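You operate a simulated robot arm through the tools that you are given. There is no shell and no other tool.

You are at the controls of a simulated two-armed robot. One attempt, no reset.

Task
Wash and dry the cap that the wash card names.
Fine: dunk it clean in the pot, run the drier as long as the card says, leave it there.

It is judged by the outcome, as a careful person would: the job done as asked, and still so three seconds after it is handed in. It fails if anything else is knocked over, pushed out of place, dropped, spilled or broken. Lids that push on must go on centred and level and be pressed home; caps that screw on are set level and turned clockwise until they are tight.

Robot
Two 7-joint arms with fingered hands on one trunk that stands fixed in place. Base frame: the origin is at the foot of the trunk, x ahead of it, y to its left, z up. Units: mm, rad, N and s.
The left shoulder is at [60, 138, 947], the right one opposite. With the tool pointing down near the work surface each hand reaches from about 100 to 900 mm from the base axis, measured 20 degrees to its own side. Payload 4 kg a hand.
Tool frame (each hand has its own): the origin (TCP) lies between the finger pads and is the grasp point; the fingertips stand 36 mm ahead of it; z points along the fingers, y is the line along which they close. The gripper opens to 120 mm; its body begins 42 mm behind the TCP. The gripper is a hand of 5 fingers: y runs from the thumb to the fingers, the wrist lies at [-15, -109, -200] in the tool frame, and closing takes about 1.5 s.
Orientation is that of the tool frame in the base frame, as a unit quaternion [w, x, y, z]. With the fingers straight down and the wrist toward the robot, the tool's x, y and z point along [0, 1, 0], [1, 0, 0] and [0, 0, -1] of the base frame.

Tools
- The arms move only by the tool arm_command. It takes "left_deltas", "right_deltas" or both (then of equal length, played together; a hand with none holds still); each is a list of rows, each a list of 2 entries, a list of its own where there are three numbers: the turn, a rotation vector about the tool's x, y, z in degrees, then the shift along the tool's x, y, z in mm. In form: [[[ax, ay, az], [tx, ty, tz]], ...]. A call has 1 to 20 rows; each row is the pose to reach, as a shift and turn from the pose commanded when the call began, along the tool's axes at that moment. "left_hand" and "right_hand" are, for a hand that has rows, the finger opening in mm, from 0 to 120, set as the call begins (left out, the last holds). A row lasts 0.2 s, in which the tool goes at most 50 mm and 0.15 rad; a call with a longer step from one row to the next is refused whole, and so is a gripper value outside its range. Where a pose cannot be reached the arm comes as near as it can. A force on the tool above 90 N (or 10 N above the force at the start of the call, whichever is more), or a blocked arm, ends the call early, and 0.2 s more pass. The fingers move at their own pace (about 153 mm/s each) and stop on an object; they squeeze with about 27 N. The grip force told is the motor's: it shows also when the fingers shut on nothing. Time passes only in rows, and 0.2 s behind the last, so rows that repeat a pose let the fingers close. The reply holds the time, the measured pose of the TCP, the force on the tool along the base axes, the opening and the grip force, in the units named above and with some noise, with the torque about the TCP (base axes, N m) and any sound that the robot's microphone picked up.
- Cameras (640 x 400 px; columns grow to the right, rows downward): "scene" is now at [58.3, 28.1, 1586.8]; the picture's right is [0.41, -0.91, 0.00], its down [-0.41, -0.18, -0.89] and it looks along [0.82, 0.36, -0.45] (base axes); focal length 309 px, centre (320, 200). "left" rides on the left gripper at [-69, -79, -131] in its tool frame; the picture's right is [-0.78, -0.29, 0.55], its down [0.55, -0.73, 0.40] and it looks along [0.29, 0.61, 0.74] (tool axes); focal length 222 px, centre (320, 200). "right" rides on the right gripper at [69, -79, -131] in its tool frame; the picture's right is [-0.79, 0.29, -0.55], its down [-0.55, -0.74, 0.40] and it looks along [-0.29, 0.61, 0.74] (tool axes); focal length 222 px, centre (320, 200). There is no depth. A picture from a camera that has moved, and an enlarged one, comes with that camera's place and axes in the base frame and with its lens. The place of the scene camera against the robot may be out by one fixed shift of up to 25 mm in any direction.
- camera(camera): a new picture of that camera. No time passes.
- slide_trunk(by): slides the trunk up (or, below 0, down) by that many mm; the arms and the scene camera ride with it, the base frame stays. It gives what a move gives, with no picture.
- finger_targets(index, middle, ring, little, thumb_bend, thumb_turn, hand): sets how far each is bent, from 0 (flat) to 100 (curled in); at 30 the hand is open as for a grip, at 70 the pads meet at the TCP. One left out holds its place. A second passes; each finger stops where it meets its share of the squeeze, and holds until it gets a number again. A gripper value or a shape takes the hand back. It gives what a move gives, with no picture; readings hold the bend of each and the force on index, middle, ring, little, thumb and palm. thumb_turn goes from beside the hand (0) to across from the fingers (100), as for a grip.
- hand_shape(shape, hand): the hand has 5 fingers and takes this shape, open, in about a second: jaw (thumb against the fingers, like two jaws); tri (thumb and two fingers); tip (a fingertip pinch); poke (one finger out to press); point (the index stretched); flat (the hand flat); cup (the hand cupped); fist (a fist). The gripper value then closes the fingers along that shape, each until it touches; the sizes above hold for jaw. It gives what a move gives, with no picture.
- pan_tilt(pan, tilt): turns the head with the scene camera to pan (to the left, within 1.501 rad either way) and tilt (down, from -0.506 to 1.204), counted from straight ahead of the robot. It gives what a move gives.
- zoom(camera, box): a new picture of the part [left, top, right, bottom] of that camera's present view, enlarged. No time passes.
- hand_in(): hands the job in; it is judged then, once.

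Places have to be worked out from the pictures, the camera data and where the tool is seen. Open the grippers and draw the arms clear of the work before you hand the job in, unless the task says otherwise.

The tools are called after "Call:" as a command line: name --argument value ..., lists and objects as JSON in quotes. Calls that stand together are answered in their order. arm_command: Moves the arms, as the interface text tells. Its arguments: {"type":"object","properties":{"left_deltas":{"type":"array","items":{"type":"array"}},"left_hand":{"type":"number"},"right_deltas":{"type":"array","items":{"type":"array"}},"right_hand":{"type":"number"}},"required":[]} The other tools are called the same way: slide_trunk (by) moves the trunk up or down; hand_shape (shape, hand) gives the hand a shape; finger_targets (index, middle, ring, little, thumb_bend, thumb_turn, hand) moves the fingers one by one; pan_tilt (pan, tilt) turns the head that bears the scene camera; camera (camera) takes a picture; zoom (camera, box) takes an enlarged picture of a part of a camera's view; hand_in () hands the job in.

At the start:

```text
time_s: 0.0
left_tool_pos: [346.8, 344.3, 1362.5]
left_tool_rot: [0.0, 0.706, 0.708, 0.0]
left_force: [0.1, 0.7, 0.1]
left_ft_torque: [0.02, 0.03, 0.01]
left_width: 119.7
left_gripper_force: 0.0
left_shape: jaw
left_bend: [30.0, 30.0, 30.0, 30.0, 30.0, 97.0]
left_finger forces: [0.0, 0.0, 0.0, 0.1, 0.0, 0.0]
right_tool_pos: [484.6, -58.6, 1337.8]
right_tool_rot: [0.0, 0.707, 0.707, 0.0]
right_force: [0.0, 0.1, 0.9]
right_ft_torque: [-0.02, 0.02, 0.03]
right_width: 119.8
right_gripper_force: 0.0
right_shape: jaw
right_bend: [30.0, 30.0, 30.0, 30.0, 30.0, 97.0]
right_finger forces: [0.0, 0.0, 0.0, 0.0, 0.0, 0.1]
trunk travel left (down, up): [-525.0, 65.0]
head pan, tilt (commanded): [0.419, 0.466]
```

scene: 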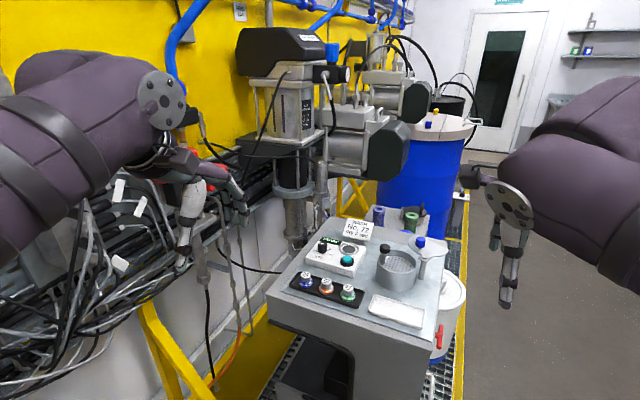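
right: 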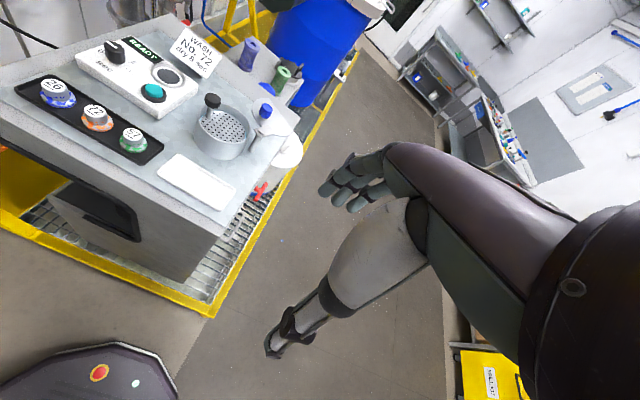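
left: 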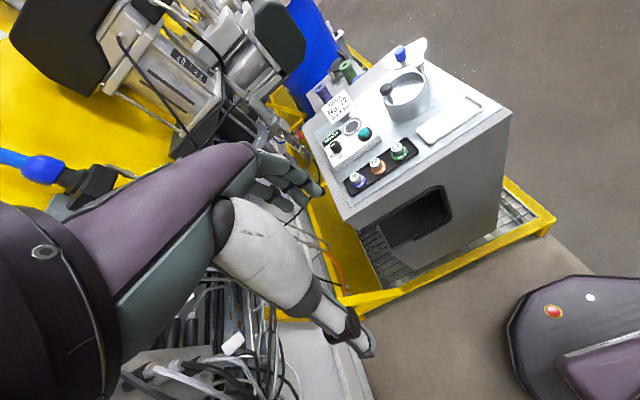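

I start by looking closely at the card, the caps, the pot and the drier.

Call:
zoom --camera "scene" --box '[260, 190, 480, 330]'

Call:
zoom --camera "right" --box '[0, 0, 320, 200]'

Call:
zoom --camera "left" --box '[290, 20, 530, 170]'

```text
2.86 times, centred on (370, 260) of scene
camera zoom: at [58.3, 28.1, 1586.8], right [0.41, -0.91, 0.0], down [-0.41, -0.18, -0.89], along [0.82, 0.36, -0.45], focal length 883 px, centre (177, 29)
```

zoom: 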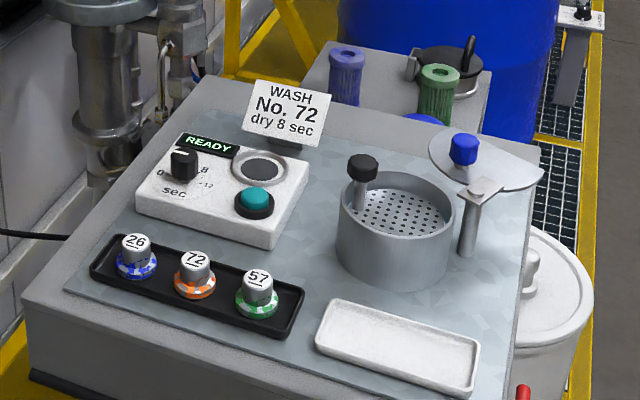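

```text
2.00 times, centred on (160, 100) of right
camera zoom: at [404.9, 10.3, 1468.5], right [0.29, -0.79, 0.55], down [-0.74, -0.55, -0.4], along [0.61, -0.29, -0.74], focal length 444 px, centre (640, 400)
```

zoom: 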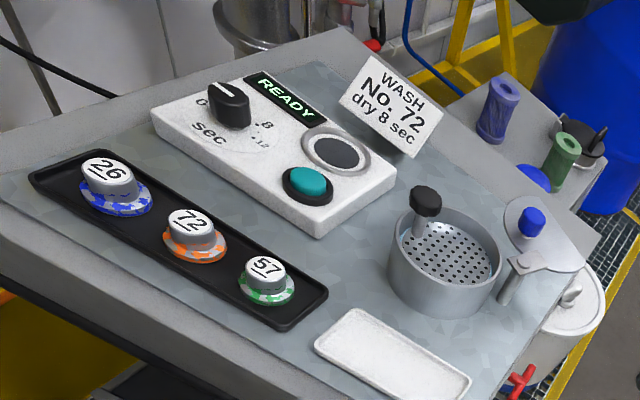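

```text
2.67 times, centred on (410, 95) of left
camera zoom: at [268.0, 273.7, 1493.1], right [-0.29, -0.78, -0.55], down [-0.73, 0.55, -0.4], along [0.61, 0.29, -0.74], focal length 592 px, centre (80, 480)
```

zoom: 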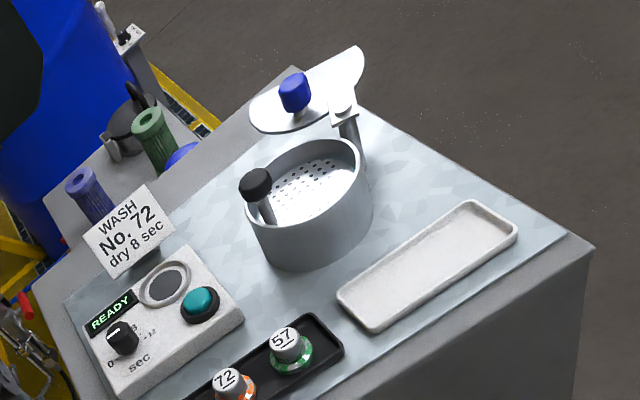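

The card says "WASH No. 72, dry 8 sec". From the two hand cameras I place cap 72 (orange) at about (629, 278, 1053), the pot's black knob at (751, 156, 1112), the drier pad at (791, 272, 1049), the green button at (730, 253, 1056) and the dial at (738, 333, 1081). I move the right hand aside and bring the left hand's camera closer for a better look.

Call:
arm_command --left_deltas '[[[0, 0, 0], [-16, 19, 8]], [[0, 0, 0], [-31, 38, 15]], [[0, 0, 0], [-47, 57, 23]], [[0, 0, 0], [-62, 77, 31]], [[0, 0, 0], [-78, 96, 39]], [[0, 0, 0], [-93, 115, 46]], [[0, 0, 0], [-109, 134, 54]], [[0, 0, 0], [-124, 153, 62]], [[0, 0, 0], [-124, 153, 62]]]' --right_deltas '[[[0, 0, 0], [-20, 0, 0]], [[0, 0, 0], [-40, -5, 0]], [[0, 0, 0], [-60, -10, 0]], [[0, 0, 0], [-80, -20, 0]], [[0, 0, 0], [-100, -30, 0]], [[0, 0, 0], [-120, -40, 0]], [[0, 0, 0], [-140, -50, 0]], [[0, 0, 0], [-160, -60, 0]], [[0, 0, 0], [-160, -60, 0]]]'

Call:
camera --camera "left"

Call:
camera --camera "right"

Call:
camera --camera "scene"

```text
time_s: 2.0
left_tool_pos: [499.7, 220.2, 1302.7]
left_tool_rot: [0.0, 0.706, 0.708, 0.0]
left_force: [-0.4, 0.6, -0.3]
left_ft_torque: [0.0, -0.05, 0.0]
left_width: 119.6
left_gripper_force: 0.0
left_shape: jaw
left_bend: [30.0, 30.0, 30.0, 30.0, 30.0, 97.0]
left_finger forces: [0.1, 0.0, 0.0, 0.0, 0.0, 0.0]
right_tool_pos: [425.1, -221.0, 1337.4]
right_tool_rot: [0.0, 0.707, 0.708, -0.001]
right_force: [-0.7, -0.2, -0.3]
right_ft_torque: [0.01, 0.04, 0.02]
right_width: 119.7
right_gripper_force: 0.0
right_shape: jaw
right_bend: [30.0, 30.0, 30.0, 30.0, 30.0, 97.0]
right_finger forces: [0.0, 0.1, 0.0, 0.1, 0.0, 0.1]
trunk travel left (down, up): [-525.0, 65.0]
head pan, tilt (commanded): [0.419, 0.466]
```

```text
taken
camera left: at [421.6, 149.0, 1432.9], right [-0.29, -0.79, -0.55], down [-0.73, 0.55, -0.4], along [0.61, 0.29, -0.74], focal length 222 px, centre (320, 200)
```

left: 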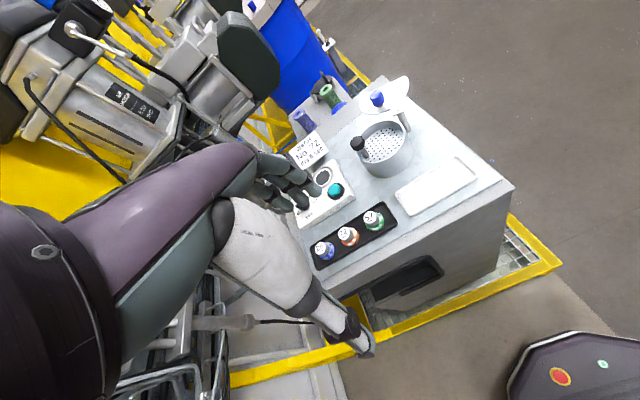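

```text
taken
camera right: at [345.6, -151.5, 1468.4], right [0.29, -0.78, 0.55], down [-0.73, -0.55, -0.4], along [0.61, -0.29, -0.74], focal length 222 px, centre (320, 200)
```

right: 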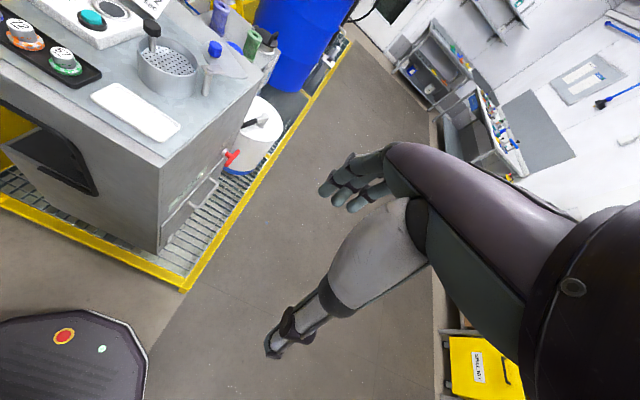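

```text
taken
camera scene: at [58.1, 28.4, 1586.8], right [0.41, -0.91, 0.0], down [-0.41, -0.18, -0.89], along [0.82, 0.36, -0.45], focal length 309 px, centre (320, 200)
```

scene: 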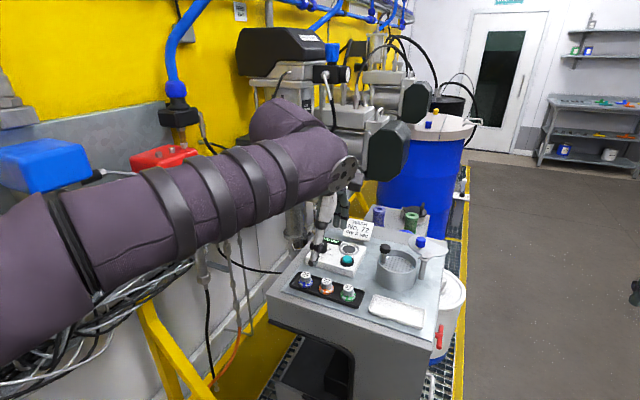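

The left camera sees everything now; I enlarge its view of the bench to judge pot, drier, dial and caps.

Call:
zoom --camera "left" --box '[280, 70, 440, 170]'

Call:
zoom --camera "left" --box '[280, 150, 440, 250]'

Call:
zoom --camera "right" --box '[0, 0, 280, 175]'

Call:
zoom --camera "scene" --box '[340, 200, 468, 280]'

```text
4.00 times, centred on (360, 120) of left
camera zoom: at [421.6, 149.0, 1432.9], right [-0.29, -0.79, -0.55], down [-0.73, 0.55, -0.4], along [0.61, 0.29, -0.74], focal length 888 px, centre (160, 520)
```

zoom: 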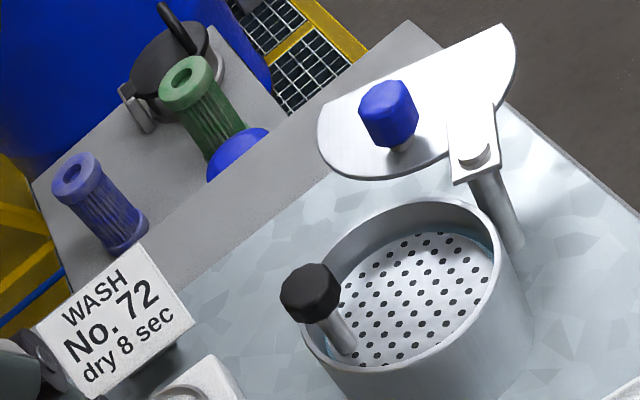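

```text
4.00 times, centred on (360, 200) of left
camera zoom: at [421.6, 149.0, 1432.9], right [-0.29, -0.79, -0.55], down [-0.73, 0.55, -0.4], along [0.61, 0.29, -0.74], focal length 888 px, centre (160, 200)
```

zoom: 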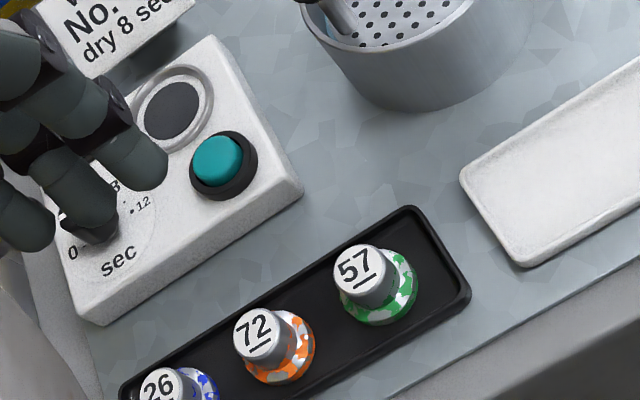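

```text
2.29 times, centred on (140, 88) of right
camera zoom: at [345.6, -151.5, 1468.4], right [0.29, -0.78, 0.55], down [-0.73, -0.55, -0.4], along [0.61, -0.29, -0.74], focal length 508 px, centre (731, 457)
```

zoom: 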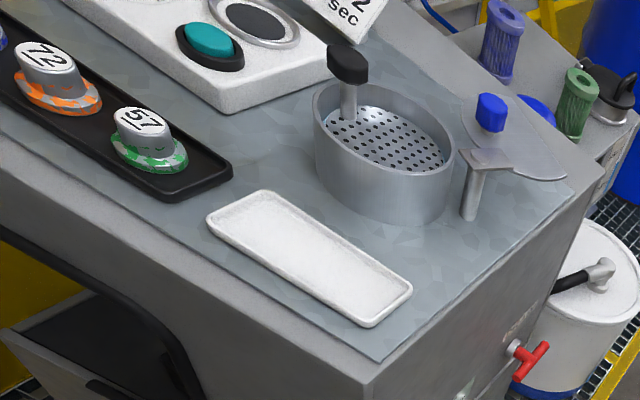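

```text
5.00 times, centred on (404, 240) of scene
camera zoom: at [58.1, 28.4, 1586.8], right [0.41, -0.91, 0.0], down [-0.41, -0.18, -0.89], along [0.82, 0.36, -0.45], focal length 1545 px, centre (-100, 0)
```

zoom: 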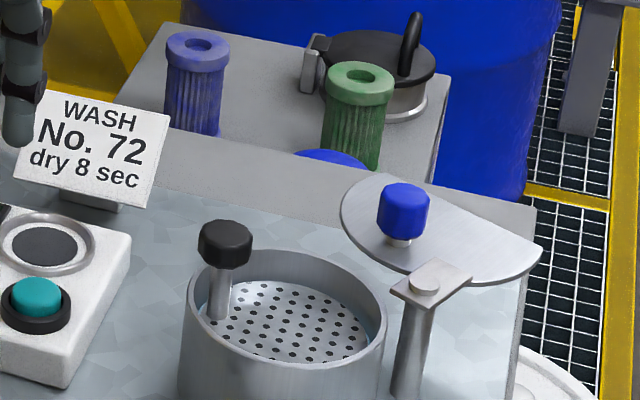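

Pot: a pierced dip plate on a post with a black knob, liquid showing at its edge; caps stand along y at x≈629, spaced 60 mm. My fingers hide the dial, so I shift the left hand to the left and back to see dial and drier freely.

Call:
arm_command --left_deltas '[[[0, 0, 0], [30, -5, 5]], [[0, 0, 0], [60, -10, 10]], [[0, 0, 0], [90, -15, 15]], [[0, 0, 0], [120, -20, 20]], [[0, 0, 0], [150, -25, 25]], [[0, 0, 0], [160, -30, 30]], [[0, 0, 0], [160, -30, 30]]]'

Call:
zoom --camera "left" --box '[290, 90, 450, 190]'

Call:
zoom --camera "scene" --box '[290, 210, 386, 270]'

Call:
camera --camera "left"

```text
time_s: 3.6
left_tool_pos: [468.7, 380.0, 1270.4]
left_tool_rot: [0.0, 0.708, 0.707, 0.0]
left_force: [-0.2, 0.4, 0.7]
left_ft_torque: [0.03, 0.02, 0.02]
left_width: 119.6
left_gripper_force: 0.1
left_shape: jaw
left_bend: [30.0, 30.0, 30.0, 30.0, 30.0, 97.0]
left_finger forces: [0.0, 0.0, 0.0, 0.1, 0.0, 0.0]
right_tool_pos: [427.0, -220.2, 1337.8]
right_tool_rot: [-0.001, 0.707, 0.707, -0.001]
right_force: [0.1, -0.1, -0.8]
right_ft_torque: [-0.01, 0.02, -0.03]
right_width: 119.8
right_gripper_force: 0.1
right_shape: jaw
right_bend: [30.0, 30.0, 30.0, 30.0, 30.0, 97.0]
right_finger forces: [0.0, 0.0, 0.1, 0.0, 0.1, 0.0]
trunk travel left (down, up): [-525.0, 65.0]
head pan, tilt (commanded): [0.419, 0.466]
```

```text
4.00 times, centred on (370, 140) of left
camera zoom: at [390.6, 310.4, 1400.7], right [-0.29, -0.78, -0.55], down [-0.73, 0.55, -0.4], along [0.61, 0.29, -0.74], focal length 888 px, centre (120, 440)
```

zoom: 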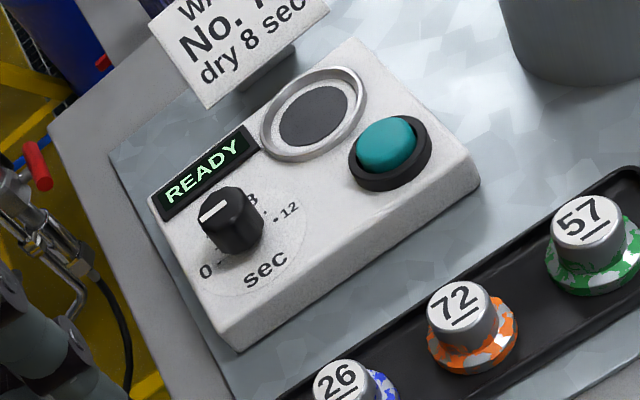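

```text
6.67 times, centred on (338, 240) of scene
camera zoom: at [58.3, 28.1, 1586.8], right [0.41, -0.91, 0.0], down [-0.41, -0.18, -0.89], along [0.82, 0.36, -0.45], focal length 2060 px, centre (200, -67)
```

zoom: 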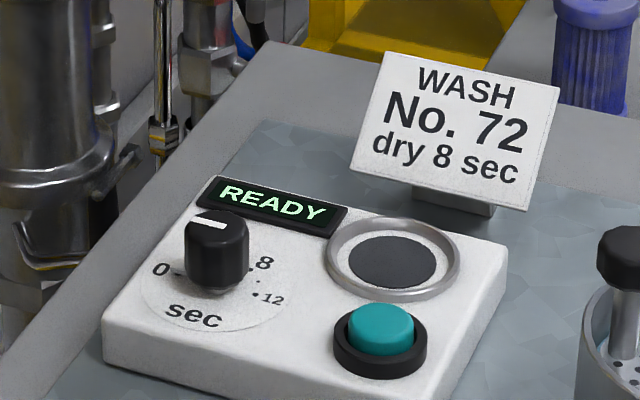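

```text
taken
camera left: at [390.6, 310.4, 1400.7], right [-0.29, -0.78, -0.55], down [-0.73, 0.55, -0.4], along [0.61, 0.29, -0.74], focal length 222 px, centre (320, 200)
```

left: 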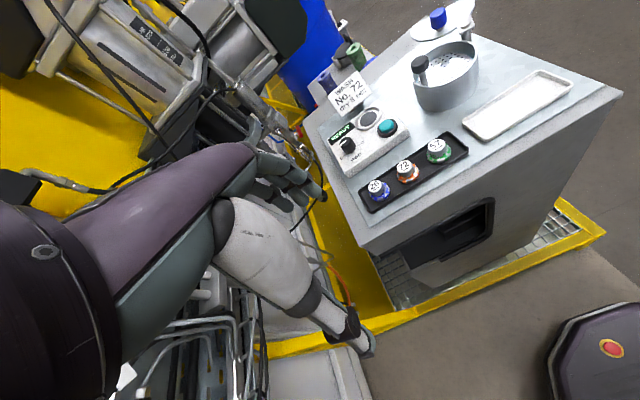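

The dial is a round knob with its white line at 0 (left, +y); 4, 8 and 12 follow clockwise at 60° steps, so 8 lies 120° clockwise. I try the fingertip-pinch shape in free air to see where thumb and fingers meet.

Call:
hand_shape --hand "left" --shape "tip"

Call:
camera --camera "left"

```text
time_s: 4.5
left_tool_pos: [470.2, 380.9, 1270.8]
left_tool_rot: [-0.001, 0.707, 0.708, 0.001]
left_force: [0.1, 0.7, 0.1]
left_ft_torque: [-0.01, -0.01, 0.0]
left_width: 119.9
left_gripper_force: 0.1
left_shape: tip
left_bend: [31.0, 98.0, 99.0, 99.0, 30.0, 97.0]
left_finger forces: [0.1, 0.2, 0.1, 0.0, 0.0, 0.0]
right_tool_pos: [425.1, -220.7, 1336.7]
right_tool_rot: [0.0, 0.707, 0.707, 0.001]
right_force: [-0.1, -0.2, 0.8]
right_ft_torque: [-0.02, 0.0, -0.01]
right_width: 119.5
right_gripper_force: 0.1
right_shape: jaw
right_bend: [30.0, 30.0, 30.0, 30.0, 30.0, 97.0]
right_finger forces: [0.1, 0.1, 0.1, 0.0, 0.0, 0.0]
trunk travel left (down, up): [-525.0, 65.0]
head pan, tilt (commanded): [0.419, 0.466]
```

```text
taken
camera left: at [390.7, 310.2, 1400.8], right [-0.29, -0.78, -0.55], down [-0.73, 0.55, -0.4], along [0.61, 0.29, -0.74], focal length 222 px, centre (320, 200)
```

left: 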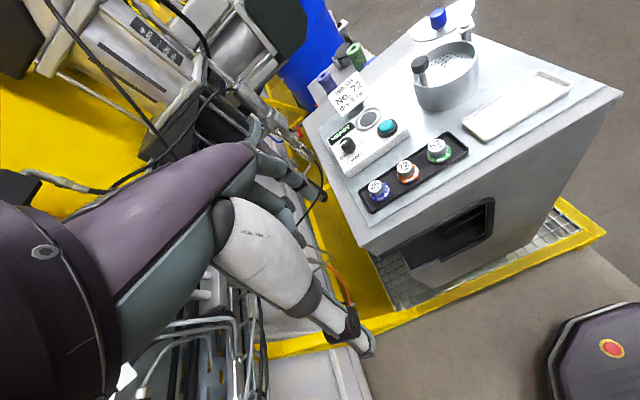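

Only index and thumb stand out now. I close the pinch in free air to see where the two tips meet relative to the TCP.

Call:
arm_command --left_deltas '[[[0, 0, 0], [0, 0, 0]], [[0, 0, 0], [0, 0, 0]], [[0, 0, 0], [0, 0, 0]], [[0, 0, 0], [0, 0, 0]], [[0, 0, 0], [0, 0, 0]], [[0, 0, 0], [0, 0, 0]], [[0, 0, 0], [0, 0, 0]], [[0, 0, 0], [0, 0, 0]]]' --left_hand 0

Call:
zoom --camera "left" --box '[200, 140, 440, 290]'

```text
time_s: 6.3
left_tool_pos: [469.4, 380.5, 1271.5]
left_tool_rot: [0.001, 0.707, 0.707, 0.0]
left_force: [1.2, -0.1, -0.6]
left_ft_torque: [-0.02, 0.06, 0.01]
left_width: 0.1
left_gripper_force: 26.5
left_shape: tip
left_bend: [70.0, 100.0, 100.0, 100.0, 68.0, 100.0]
left_finger forces: [0.0, 0.1, 0.0, 0.0, 0.0, 0.0]
right_tool_pos: [425.2, -220.3, 1336.3]
right_tool_rot: [0.0, 0.708, 0.707, 0.001]
right_force: [-0.4, 0.2, -0.6]
right_ft_torque: [0.0, 0.04, 0.01]
right_width: 119.4
right_gripper_force: 0.1
right_shape: jaw
right_bend: [30.0, 30.0, 30.0, 30.0, 30.0, 97.0]
right_finger forces: [0.1, 0.1, 0.0, 0.0, 0.0, 0.0]
trunk travel left (down, up): [-525.0, 65.0]
head pan, tilt (commanded): [0.419, 0.466]
```

```text
2.67 times, centred on (320, 215) of left
camera zoom: at [390.7, 310.2, 1400.8], right [-0.29, -0.78, -0.55], down [-0.73, 0.55, -0.4], along [0.61, 0.29, -0.74], focal length 592 px, centre (320, 160)
```

zoom: 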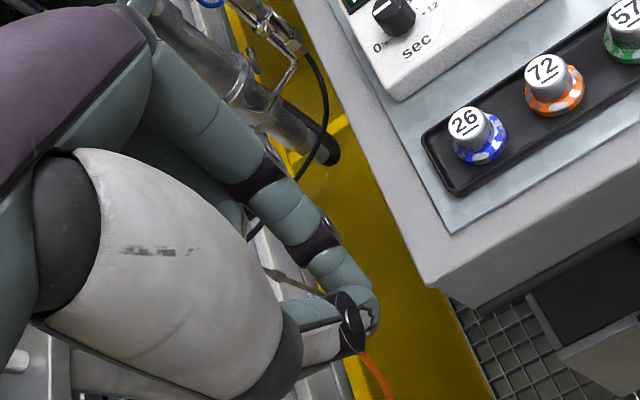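

The pinch closes near the projected TCP, with the tips a bit ahead of it. I check the same pinch from the scene camera.

Call:
zoom --camera "scene" --box '[160, 150, 320, 250]'

Call:
camera --camera "scene"

```text
4.00 times, centred on (240, 200) of scene
camera zoom: at [58.3, 28.1, 1586.8], right [0.41, -0.91, 0.0], down [-0.41, -0.18, -0.89], along [0.82, 0.36, -0.45], focal length 1236 px, centre (640, 200)
```

zoom: 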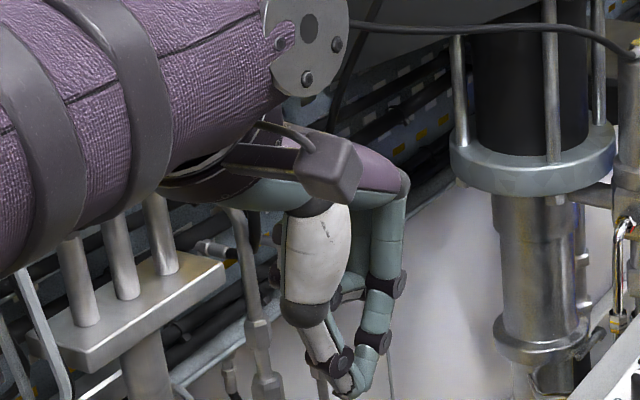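

```text
taken
camera scene: at [58.3, 28.1, 1586.8], right [0.41, -0.91, 0.0], down [-0.41, -0.18, -0.89], along [0.82, 0.36, -0.45], focal length 309 px, centre (320, 200)
```

scene: 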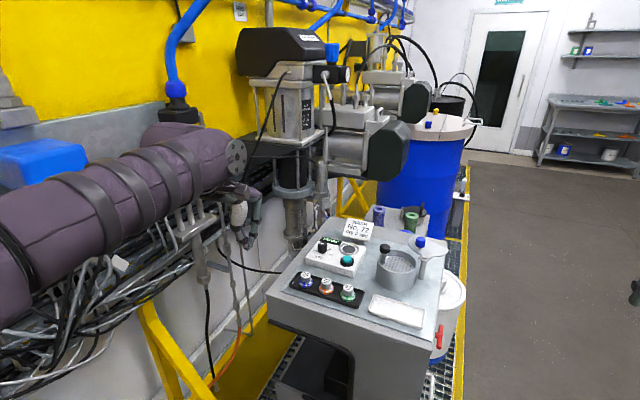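

Pinch tips meet about 36 mm ahead of the TCP at tool x≈0. I reopen partly and bring the left hand near the dial, still 60 mm above it, to measure it from close by.

Call:
arm_command --left_deltas '[[[0, 0, 0], [-4, 27, 8]], [[0, 0, 0], [-9, 55, 18]], [[0, 0, 0], [-13, 82, 28]], [[0, 0, 0], [-18, 110, 40]], [[0, 0, 0], [-22, 137, 52]], [[0, 0, 0], [-27, 165, 64]], [[0, 0, 0], [-31, 193, 78]], [[0, 0, 0], [-35, 220, 91]], [[0, 0, 0], [-35, 220, 91]], [[0, 0, 0], [-35, 220, 91]]]' --left_hand 70

Call:
camera --camera "left"

Call:
zoom --camera "left" --box '[280, 170, 440, 270]'

Call:
zoom --camera "scene" --box '[240, 150, 400, 250]'

```text
time_s: 8.5
left_tool_pos: [691.6, 345.4, 1179.1]
left_tool_rot: [0.0, 0.707, 0.707, 0.0]
left_force: [1.0, 0.1, -0.6]
left_ft_torque: [0.01, 0.02, 0.0]
left_width: 69.9
left_gripper_force: 0.0
left_shape: tip
left_bend: [39.0, 98.0, 99.0, 99.0, 49.0, 100.0]
left_finger forces: [0.0, 0.0, 0.0, 0.0, 0.1, 0.0]
right_tool_pos: [425.7, -221.0, 1337.3]
right_tool_rot: [0.0, 0.707, 0.708, 0.0]
right_force: [-0.5, -1.6, 0.4]
right_ft_torque: [-0.02, 0.01, -0.01]
right_width: 119.7
right_gripper_force: 0.1
right_shape: jaw
right_bend: [30.0, 30.0, 30.0, 30.0, 30.0, 97.0]
right_finger forces: [0.0, 0.0, 0.1, 0.0, 0.0, 0.1]
trunk travel left (down, up): [-525.0, 65.0]
head pan, tilt (commanded): [0.419, 0.466]
```

```text
taken
camera left: at [612.3, 275.4, 1309.7], right [-0.29, -0.78, -0.55], down [-0.73, 0.55, -0.4], along [0.61, 0.29, -0.74], focal length 222 px, centre (320, 200)
```

left: 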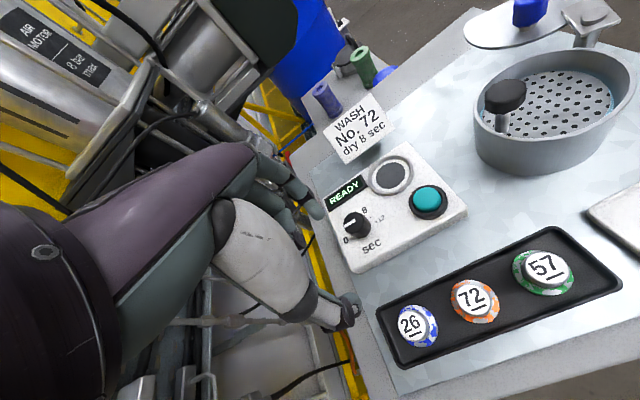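

```text
4.00 times, centred on (360, 220) of left
camera zoom: at [612.3, 275.4, 1309.7], right [-0.29, -0.78, -0.55], down [-0.73, 0.55, -0.4], along [0.61, 0.29, -0.74], focal length 888 px, centre (160, 120)
```

zoom: 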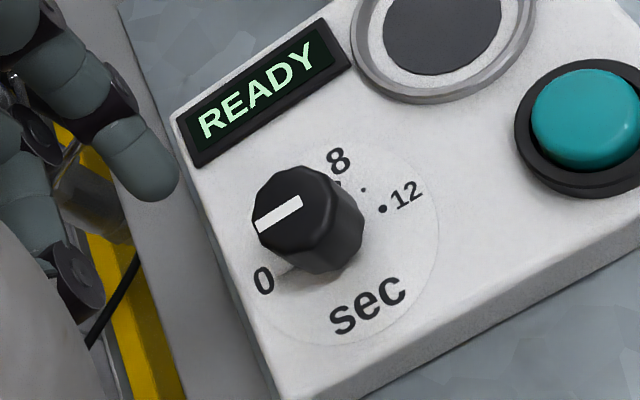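

```text
4.00 times, centred on (320, 200) of scene
camera zoom: at [58.7, 28.0, 1586.8], right [0.41, -0.91, 0.0], down [-0.41, -0.18, -0.89], along [0.82, 0.36, -0.45], focal length 1236 px, centre (320, 200)
```

zoom: 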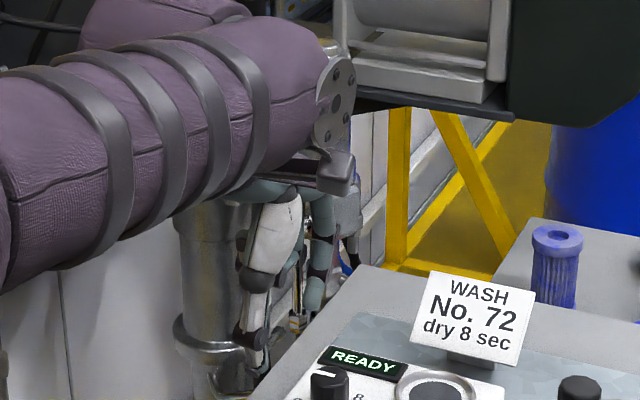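

Good close view: the panel is at z≈1049, the dial axis at (745.5, 335.5), knob top at z≈1076, about 28 mm across, line at 0. The open pinch is centred near tool (+4, −2). I move above the dial and yaw the hand 60° counter-clockwise, so I then have 120° of clockwise turn to give.

Call:
arm_command --left_deltas '[[[0, 0, -7.5], [-1, 7, 5]], [[0, 0, -15], [-2, 15, 10]], [[0, 0, -22.5], [-3, 22, 15]], [[0, 0, -30], [-5, 30, 20]], [[0, 0, -37.5], [-6, 38, 25]], [[0, 0, -45], [-8, 46, 30]], [[0, 0, -52.5], [-9, 52, 34]], [[0, 0, -60], [-10, 58, 38]], [[0, 0, -60], [-10, 58, 38]]]'

Call:
camera --camera "left"

Call:
zoom --camera "scene" --box '[240, 180, 400, 280]'

```text
time_s: 10.5
left_tool_pos: [744.9, 335.4, 1142.6]
left_tool_rot: [0.001, 0.258, 0.966, 0.0]
left_force: [0.3, 0.0, 0.3]
left_ft_torque: [-0.01, 0.0, -0.01]
left_width: 69.6
left_gripper_force: 0.1
left_shape: tip
left_bend: [39.0, 98.0, 99.0, 99.0, 49.0, 100.0]
left_finger forces: [0.1, 0.0, 0.0, 0.1, 0.0, 0.0]
right_tool_pos: [425.9, -220.6, 1338.0]
right_tool_rot: [0.0, 0.707, 0.707, 0.0]
right_force: [0.6, -0.5, -0.7]
right_ft_torque: [0.0, -0.01, 0.0]
right_width: 119.7
right_gripper_force: 0.1
right_shape: jaw
right_bend: [30.0, 30.0, 30.0, 30.0, 30.0, 97.0]
right_finger forces: [0.1, 0.0, 0.0, 0.0, 0.1, 0.1]
trunk travel left (down, up): [-525.0, 65.0]
head pan, tilt (commanded): [0.419, 0.466]
```

```text
taken
camera left: at [766.8, 230.9, 1272.1], right [0.54, -0.64, -0.55], down [-0.84, -0.36, -0.4], along [0.06, 0.67, -0.74], focal length 222 px, centre (320, 200)
```

left: 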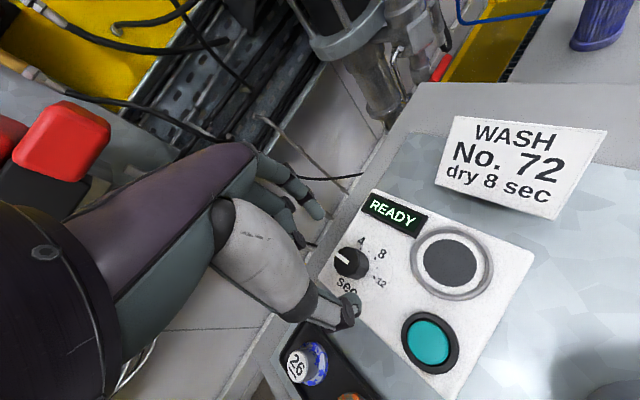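

```text
4.00 times, centred on (320, 230) of scene
camera zoom: at [57.9, 28.2, 1586.8], right [0.41, -0.91, 0.0], down [-0.41, -0.18, -0.89], along [0.82, 0.36, -0.45], focal length 1236 px, centre (320, 80)
```

zoom: 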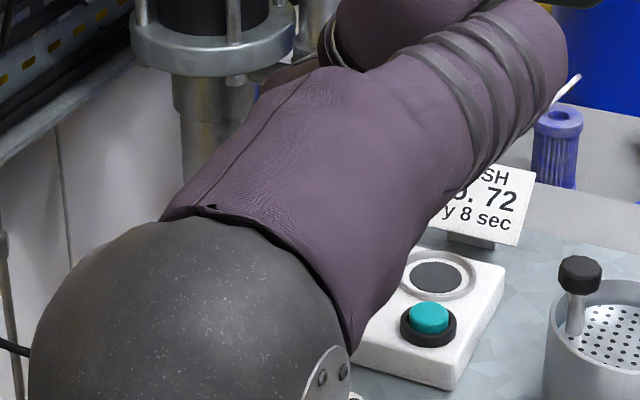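

The yaw was reached with no contact, but the elbow swung; I check the whole scene for clearance.

Call:
camera --camera "scene"

Call:
camera --camera "right"

Call:
zoom --camera "left" --box '[270, 190, 430, 290]'

```text
taken
camera scene: at [57.9, 28.2, 1586.8], right [0.41, -0.91, 0.0], down [-0.41, -0.18, -0.89], along [0.82, 0.36, -0.45], focal length 309 px, centre (320, 200)
```

scene: 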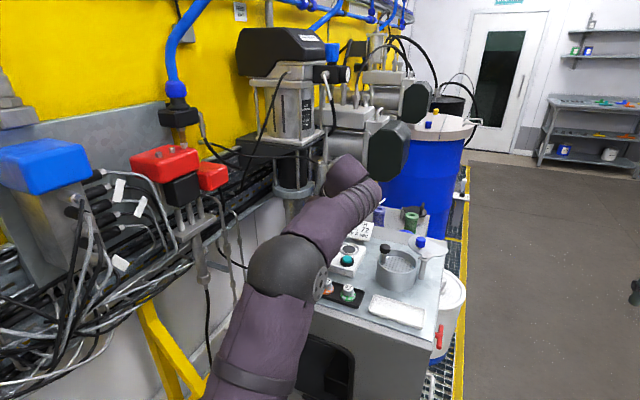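

```text
taken
camera right: at [345.7, -151.3, 1468.5], right [0.29, -0.78, 0.55], down [-0.73, -0.55, -0.4], along [0.61, -0.29, -0.74], focal length 222 px, centre (320, 200)
```

right: 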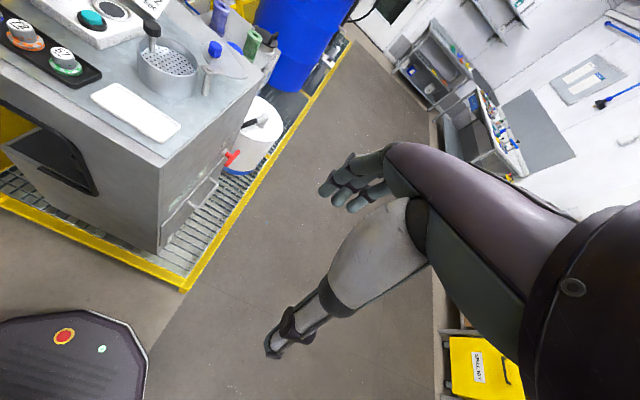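

```text
4.00 times, centred on (350, 240) of left
camera zoom: at [766.8, 230.9, 1272.1], right [0.54, -0.64, -0.55], down [-0.84, -0.36, -0.4], along [0.06, 0.67, -0.74], focal length 888 px, centre (200, 40)
```

zoom: 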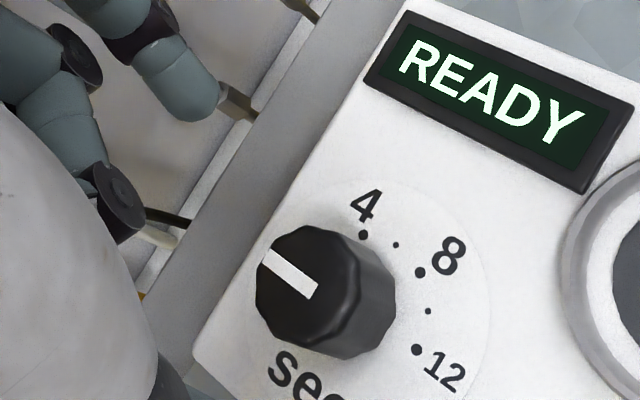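

Arm is clear: elbow stands high in front of the bench. The knob lies ~4 mm ahead of the pinch centre, so I correct that and lower until the tips straddle the knob about 9 mm above the panel.

Call:
arm_command --left_deltas '[[[0, 0, 0], [-3.5, 2, 10]], [[0, 0, 0], [-3.5, 2, 20]], [[0, 0, 0], [-3.5, 2, 30]], [[0, 0, 0], [-3.5, 2, 40]], [[0, 0, 0], [-3.5, 2, 47]], [[0, 0, 0], [-3.5, 2, 47]]]'

Call:
zoom --camera "left" --box '[240, 170, 432, 290]'

```text
time_s: 11.9
left_tool_pos: [751.5, 333.9, 1094.5]
left_tool_rot: [0.001, 0.259, 0.966, 0.0]
left_force: [-0.4, 0.4, -0.2]
left_ft_torque: [-0.04, 0.01, -0.01]
left_width: 69.7
left_gripper_force: 0.1
left_shape: tip
left_bend: [39.0, 98.0, 99.0, 99.0, 49.0, 100.0]
left_finger forces: [0.1, 0.0, 0.0, 0.1, 0.1, 0.0]
right_tool_pos: [425.0, -220.0, 1337.5]
right_tool_rot: [0.0, 0.707, 0.708, 0.0]
right_force: [-0.5, -0.5, -0.5]
right_ft_torque: [0.0, -0.01, 0.02]
right_width: 119.7
right_gripper_force: 0.0
right_shape: jaw
right_bend: [30.0, 30.0, 30.0, 30.0, 30.0, 97.0]
right_finger forces: [0.1, 0.0, 0.1, 0.0, 0.1, 0.0]
trunk travel left (down, up): [-525.0, 65.0]
head pan, tilt (commanded): [0.419, 0.466]
```

```text
3.33 times, centred on (336, 230) of left
camera zoom: at [771.7, 230.1, 1224.9], right [0.53, -0.64, -0.55], down [-0.84, -0.36, -0.4], along [0.06, 0.67, -0.74], focal length 740 px, centre (267, 100)
```

zoom: 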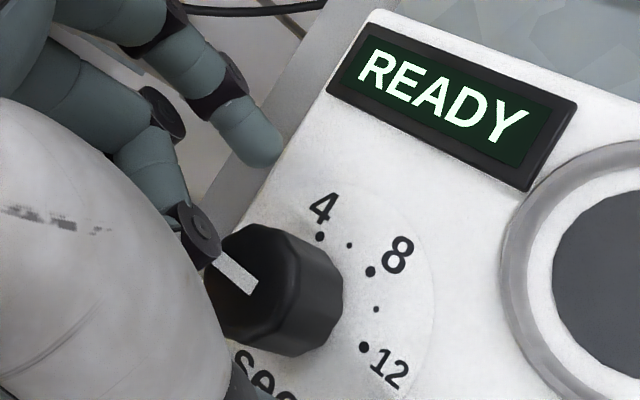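

The tips straddle the knob with no contact. The knob appears a few mm toward tool +x, so I shift slightly and close the pinch on it.

Call:
arm_command --left_deltas '[[[0, 0, 0], [2.5, 1, 0]], [[0, 0, 0], [2.5, 1, 0]], [[0, 0, 0], [2.5, 1, 0]], [[0, 0, 0], [2.5, 1, 0]], [[0, 0, 0], [2.5, 1, 0]], [[0, 0, 0], [2.5, 1, 0]], [[0, 0, 0], [2.5, 1, 0]]]' --left_hand 0

Call:
zoom --camera "left" --box '[240, 170, 432, 290]'

```text
time_s: 13.5
left_tool_pos: [749.8, 336.1, 1093.6]
left_tool_rot: [0.0, 0.26, 0.966, 0.0]
left_force: [3.1, -3.2, -1.3]
left_ft_torque: [-0.09, -0.07, -0.02]
left_width: 19.6
left_gripper_force: 27.0
left_shape: tip
left_bend: [64.0, 100.0, 100.0, 100.0, 69.0, 100.0]
left_finger forces: [23.6, 0.0, 0.0, 0.1, 24.3, 0.1]
right_tool_pos: [426.1, -220.5, 1336.9]
right_tool_rot: [0.0, 0.707, 0.707, 0.0]
right_force: [0.0, -0.4, 0.3]
right_ft_torque: [0.01, -0.02, 0.0]
right_width: 119.5
right_gripper_force: 0.0
right_shape: jaw
right_bend: [30.0, 30.0, 30.0, 30.0, 30.0, 97.0]
right_finger forces: [0.0, 0.0, 0.0, 0.0, 0.1, 0.0]
trunk travel left (down, up): [-525.0, 65.0]
head pan, tilt (commanded): [0.419, 0.466]
```

```text
3.33 times, centred on (336, 230) of left
camera zoom: at [771.6, 231.8, 1224.6], right [0.53, -0.64, -0.55], down [-0.84, -0.36, -0.4], along [0.06, 0.67, -0.74], focal length 740 px, centre (267, 100)
```

zoom: 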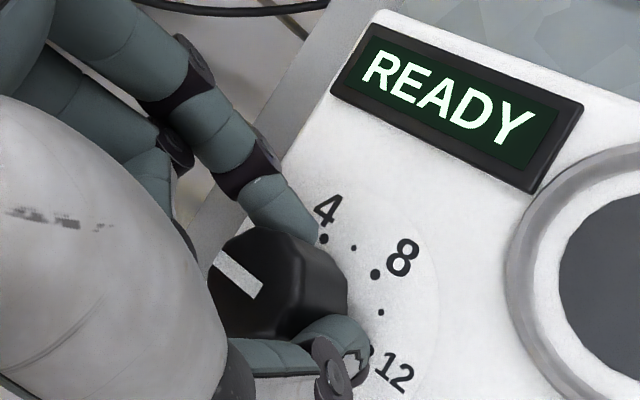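

Both pads hold (24 N each) but the contact line sits to one side of the knob's axis. I open, shift 5 mm along tool +x and grip again.

Call:
arm_command --left_deltas '[[[0, 0, 0], [0, 0, 0]], [[0, 0, 0], [0, 0, 0]], [[0, 0, 0], [0, 0, 0]], [[0, 0, 0], [5, 0, 0]], [[0, 0, 0], [5, 0, 0]]]' --left_hand 60

Call:
arm_command --left_deltas '[[[0, 0, 0], [0, 0, 0]], [[0, 0, 0], [0, 0, 0]], [[0, 0, 0], [0, 0, 0]], [[0, 0, 0], [0, 0, 0]], [[0, 0, 0], [0, 0, 0]], [[0, 0, 0], [0, 0, 0]], [[0, 0, 0], [0, 0, 0]]]' --left_hand 0

Call:
zoom --camera "left" --box '[240, 170, 432, 290]'

```text
time_s: 14.7
left_tool_pos: [745.4, 339.1, 1095.0]
left_tool_rot: [0.0, 0.258, 0.966, 0.0]
left_force: [-0.4, -0.4, 0.7]
left_ft_torque: [0.03, 0.03, 0.01]
left_width: 59.6
left_gripper_force: 0.0
left_shape: tip
left_bend: [43.0, 98.0, 99.0, 99.0, 56.0, 100.0]
left_finger forces: [0.0, 0.1, 0.0, 0.0, 0.0, 0.0]
right_tool_pos: [425.6, -219.7, 1337.7]
right_tool_rot: [0.0, 0.708, 0.706, 0.001]
right_force: [0.0, 0.3, -0.8]
right_ft_torque: [0.03, 0.04, -0.08]
right_width: 119.7
right_gripper_force: 0.0
right_shape: jaw
right_bend: [30.0, 30.0, 30.0, 30.0, 30.0, 97.0]
right_finger forces: [0.0, 0.0, 0.0, 0.0, 0.0, 0.1]
trunk travel left (down, up): [-525.0, 65.0]
head pan, tilt (commanded): [0.419, 0.466]
```

```text
time_s: 16.3
left_tool_pos: [747.0, 338.2, 1094.3]
left_tool_rot: [0.0, 0.258, 0.966, 0.0]
left_force: [2.3, -0.9, -1.2]
left_ft_torque: [-0.02, -0.06, -0.03]
left_width: 21.9
left_gripper_force: 26.9
left_shape: tip
left_bend: [63.0, 100.0, 100.0, 100.0, 69.0, 100.0]
left_finger forces: [23.9, 0.0, 0.1, 0.0, 23.5, 0.0]
right_tool_pos: [426.8, -221.4, 1337.7]
right_tool_rot: [0.001, 0.707, 0.707, -0.001]
right_force: [0.1, -0.3, 0.2]
right_ft_torque: [-0.04, 0.02, -0.02]
right_width: 119.8
right_gripper_force: 0.0
right_shape: jaw
right_bend: [30.0, 30.0, 30.0, 30.0, 30.0, 97.0]
right_finger forces: [0.0, 0.0, 0.1, 0.0, 0.0, 0.0]
trunk travel left (down, up): [-525.0, 65.0]
head pan, tilt (commanded): [0.419, 0.466]
```

```text
3.33 times, centred on (336, 230) of left
camera zoom: at [767.6, 234.4, 1224.9], right [0.53, -0.64, -0.55], down [-0.84, -0.36, -0.4], along [0.06, 0.67, -0.74], focal length 740 px, centre (267, 100)
```

zoom: 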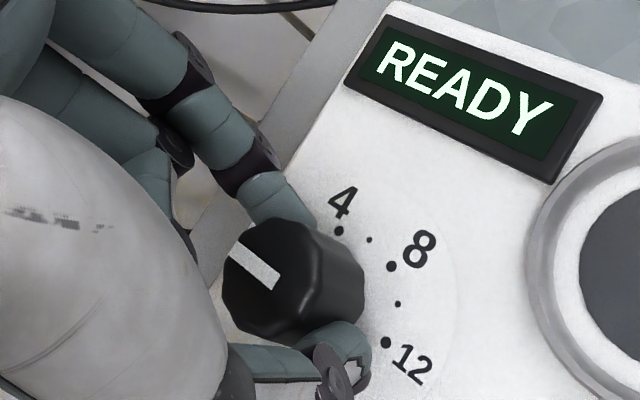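

The grip is now centred. I turn 30° clockwise about the knob axis and check that the knob follows.

Call:
arm_command --left_deltas '[[[0, 0, 7.5], [-0.4, 0, 0]], [[0, 0, 15], [-0.8, -0.1, 0]], [[0, 0, 22.5], [-1.1, -0.2, 0]], [[0, 0, 30], [-1.5, -0.4, 0]], [[0, 0, 30], [-1.5, -0.4, 0]]]'

Call:
zoom --camera "left" --box '[240, 170, 432, 290]'

```text
time_s: 17.5
left_tool_pos: [746.7, 338.1, 1094.1]
left_tool_rot: [0.0, 0.5, 0.866, 0.0]
left_force: [0.6, -4.2, -3.2]
left_ft_torque: [-0.11, -0.02, -0.02]
left_width: 22.1
left_gripper_force: 26.8
left_shape: tip
left_bend: [64.0, 100.0, 100.0, 100.0, 69.0, 100.0]
left_finger forces: [23.7, 0.0, 0.0, 0.0, 25.2, 0.0]
right_tool_pos: [426.1, -221.8, 1338.1]
right_tool_rot: [0.0, 0.707, 0.708, 0.0]
right_force: [-0.2, 0.8, 0.3]
right_ft_torque: [-0.01, 0.03, 0.0]
right_width: 119.6
right_gripper_force: 0.1
right_shape: jaw
right_bend: [30.0, 30.0, 30.0, 30.0, 30.0, 97.0]
right_finger forces: [0.1, 0.0, 0.0, 0.1, 0.0, 0.0]
trunk travel left (down, up): [-525.0, 65.0]
head pan, tilt (commanded): [0.419, 0.466]
```

```text
3.33 times, centred on (336, 230) of left
camera zoom: at [713.8, 237.1, 1225.1], right [0.14, -0.83, -0.55], down [-0.91, 0.11, -0.4], along [0.39, 0.55, -0.74], focal length 740 px, centre (267, 100)
```

zoom: 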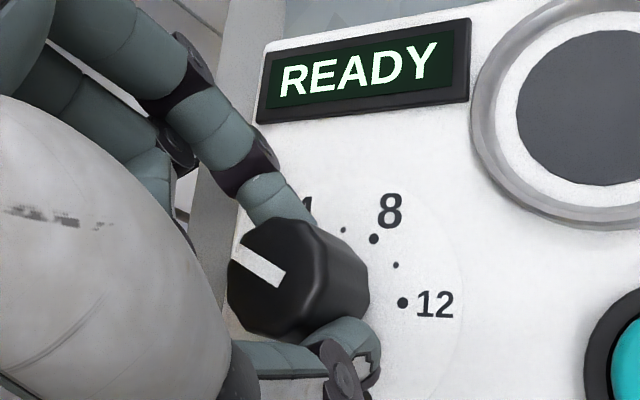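

The knob follows exactly. I continue another 60° clockwise.

Call:
arm_command --left_deltas '[[[0, 0, 7.5], [-0.4, 0, 0]], [[0, 0, 15], [-0.8, -0.1, 0]], [[0, 0, 22.5], [-1.1, -0.2, 0]], [[0, 0, 30], [-1.5, -0.4, 0]], [[0, 0, 37.5], [-1.8, -0.6, 0]], [[0, 0, 45], [-2.0, -0.8, 0]], [[0, 0, 52.5], [-2.3, -1.1, 0]], [[0, 0, 60], [-2.5, -1.4, 0]], [[0, 0, 60], [-2.5, -1.4, 0]]]'

Call:
zoom --camera "left" --box '[240, 170, 432, 290]'

Call:
camera --camera "scene"

```text
time_s: 19.5
left_tool_pos: [748.5, 335.9, 1095.1]
left_tool_rot: [0.0, 0.866, 0.5, 0.0]
left_force: [1.2, -5.1, -5.0]
left_ft_torque: [-0.15, -0.03, 0.03]
left_width: 21.6
left_gripper_force: 27.2
left_shape: tip
left_bend: [63.0, 100.0, 100.0, 100.0, 69.0, 99.0]
left_finger forces: [26.3, 0.0, 0.1, 0.0, 23.7, 0.0]
right_tool_pos: [426.4, -220.7, 1337.2]
right_tool_rot: [0.0, 0.707, 0.707, 0.0]
right_force: [0.3, 0.5, -0.2]
right_ft_torque: [0.0, -0.02, 0.03]
right_width: 119.9
right_gripper_force: 0.1
right_shape: jaw
right_bend: [30.0, 30.0, 30.0, 30.0, 30.0, 97.0]
right_finger forces: [0.0, 0.0, 0.1, 0.0, 0.1, 0.0]
trunk travel left (down, up): [-525.0, 65.0]
head pan, tilt (commanded): [0.419, 0.466]
```

```text
3.33 times, centred on (336, 230) of left
camera zoom: at [644.4, 313.7, 1225.5], right [-0.65, -0.53, -0.55], down [-0.36, 0.84, -0.4], along [0.67, -0.06, -0.74], focal length 740 px, centre (267, 100)
```

zoom: 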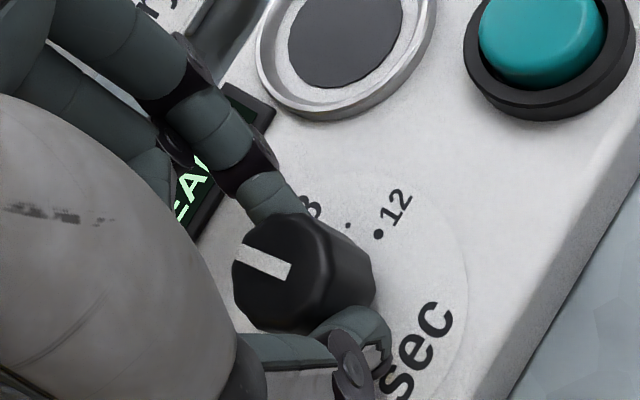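

```text
taken
camera scene: at [58.9, 27.5, 1586.8], right [0.41, -0.91, 0.0], down [-0.41, -0.18, -0.89], along [0.82, 0.36, -0.45], focal length 309 px, centre (320, 200)
```

scene: 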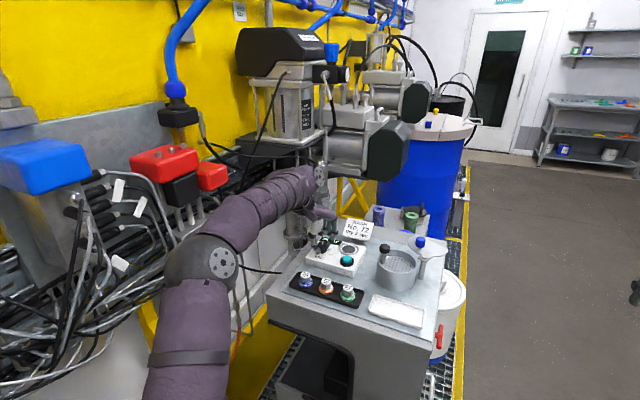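

The knob lagged about 13° and now points to about 13° left of forward; 8 is at −30°. Rather than over-rotate the wrist to the left, I open, lift 20 mm, turn the hand back 60° and come down for a second grip.

Call:
arm_command --left_deltas '[[[0, 0, 0], [0, 0, 0]], [[0, 0, 0], [0, 0, 0]], [[0, 0, 0], [0, 0, -10]], [[0, 0, 0], [0, 0, -20]], [[0, 0, -7.5], [0.3, 0, -20]], [[0, 0, -15], [0.6, -0.1, -20]], [[0, 0, -22.5], [0.9, -0.3, -20]], [[0, 0, -30], [1.2, -0.6, -20]], [[0, 0, -37.5], [1.5, -0.9, -20]], [[0, 0, -45], [1.8, -1.2, -20]], [[0, 0, -52.5], [2.0, -1.5, -20]], [[0, 0, -60], [2.3, -1.9, -20]], [[0, 0, -60], [2.3, -1.9, -20]]]' --left_hand 60

Call:
zoom --camera "left" --box '[240, 170, 432, 290]'

```text
time_s: 22.3
left_tool_pos: [745.4, 338.7, 1115.5]
left_tool_rot: [0.0, 0.499, 0.867, 0.0]
left_force: [-0.6, -0.1, 0.0]
left_ft_torque: [0.02, 0.03, 0.01]
left_width: 59.9
left_gripper_force: 0.0
left_shape: tip
left_bend: [43.0, 98.0, 99.0, 99.0, 56.0, 100.0]
left_finger forces: [0.1, 0.0, 0.0, 0.1, 0.0, 0.0]
right_tool_pos: [425.1, -220.4, 1336.9]
right_tool_rot: [-0.001, 0.707, 0.707, 0.0]
right_force: [-0.4, 0.8, 0.2]
right_ft_torque: [0.0, -0.01, -0.02]
right_width: 119.7
right_gripper_force: 0.0
right_shape: jaw
right_bend: [30.0, 30.0, 30.0, 30.0, 30.0, 97.0]
right_finger forces: [0.1, 0.0, 0.1, 0.0, 0.0, 0.0]
trunk travel left (down, up): [-525.0, 65.0]
head pan, tilt (commanded): [0.419, 0.466]
```

```text
3.33 times, centred on (336, 230) of left
camera zoom: at [712.3, 239.0, 1245.8], right [0.14, -0.82, -0.55], down [-0.91, 0.11, -0.4], along [0.39, 0.56, -0.74], focal length 740 px, centre (267, 100)
```

zoom: 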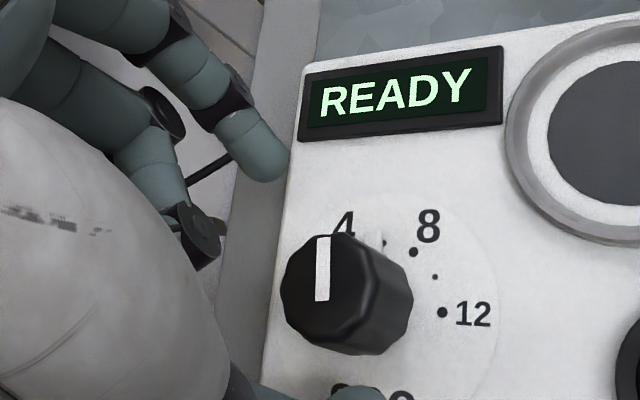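

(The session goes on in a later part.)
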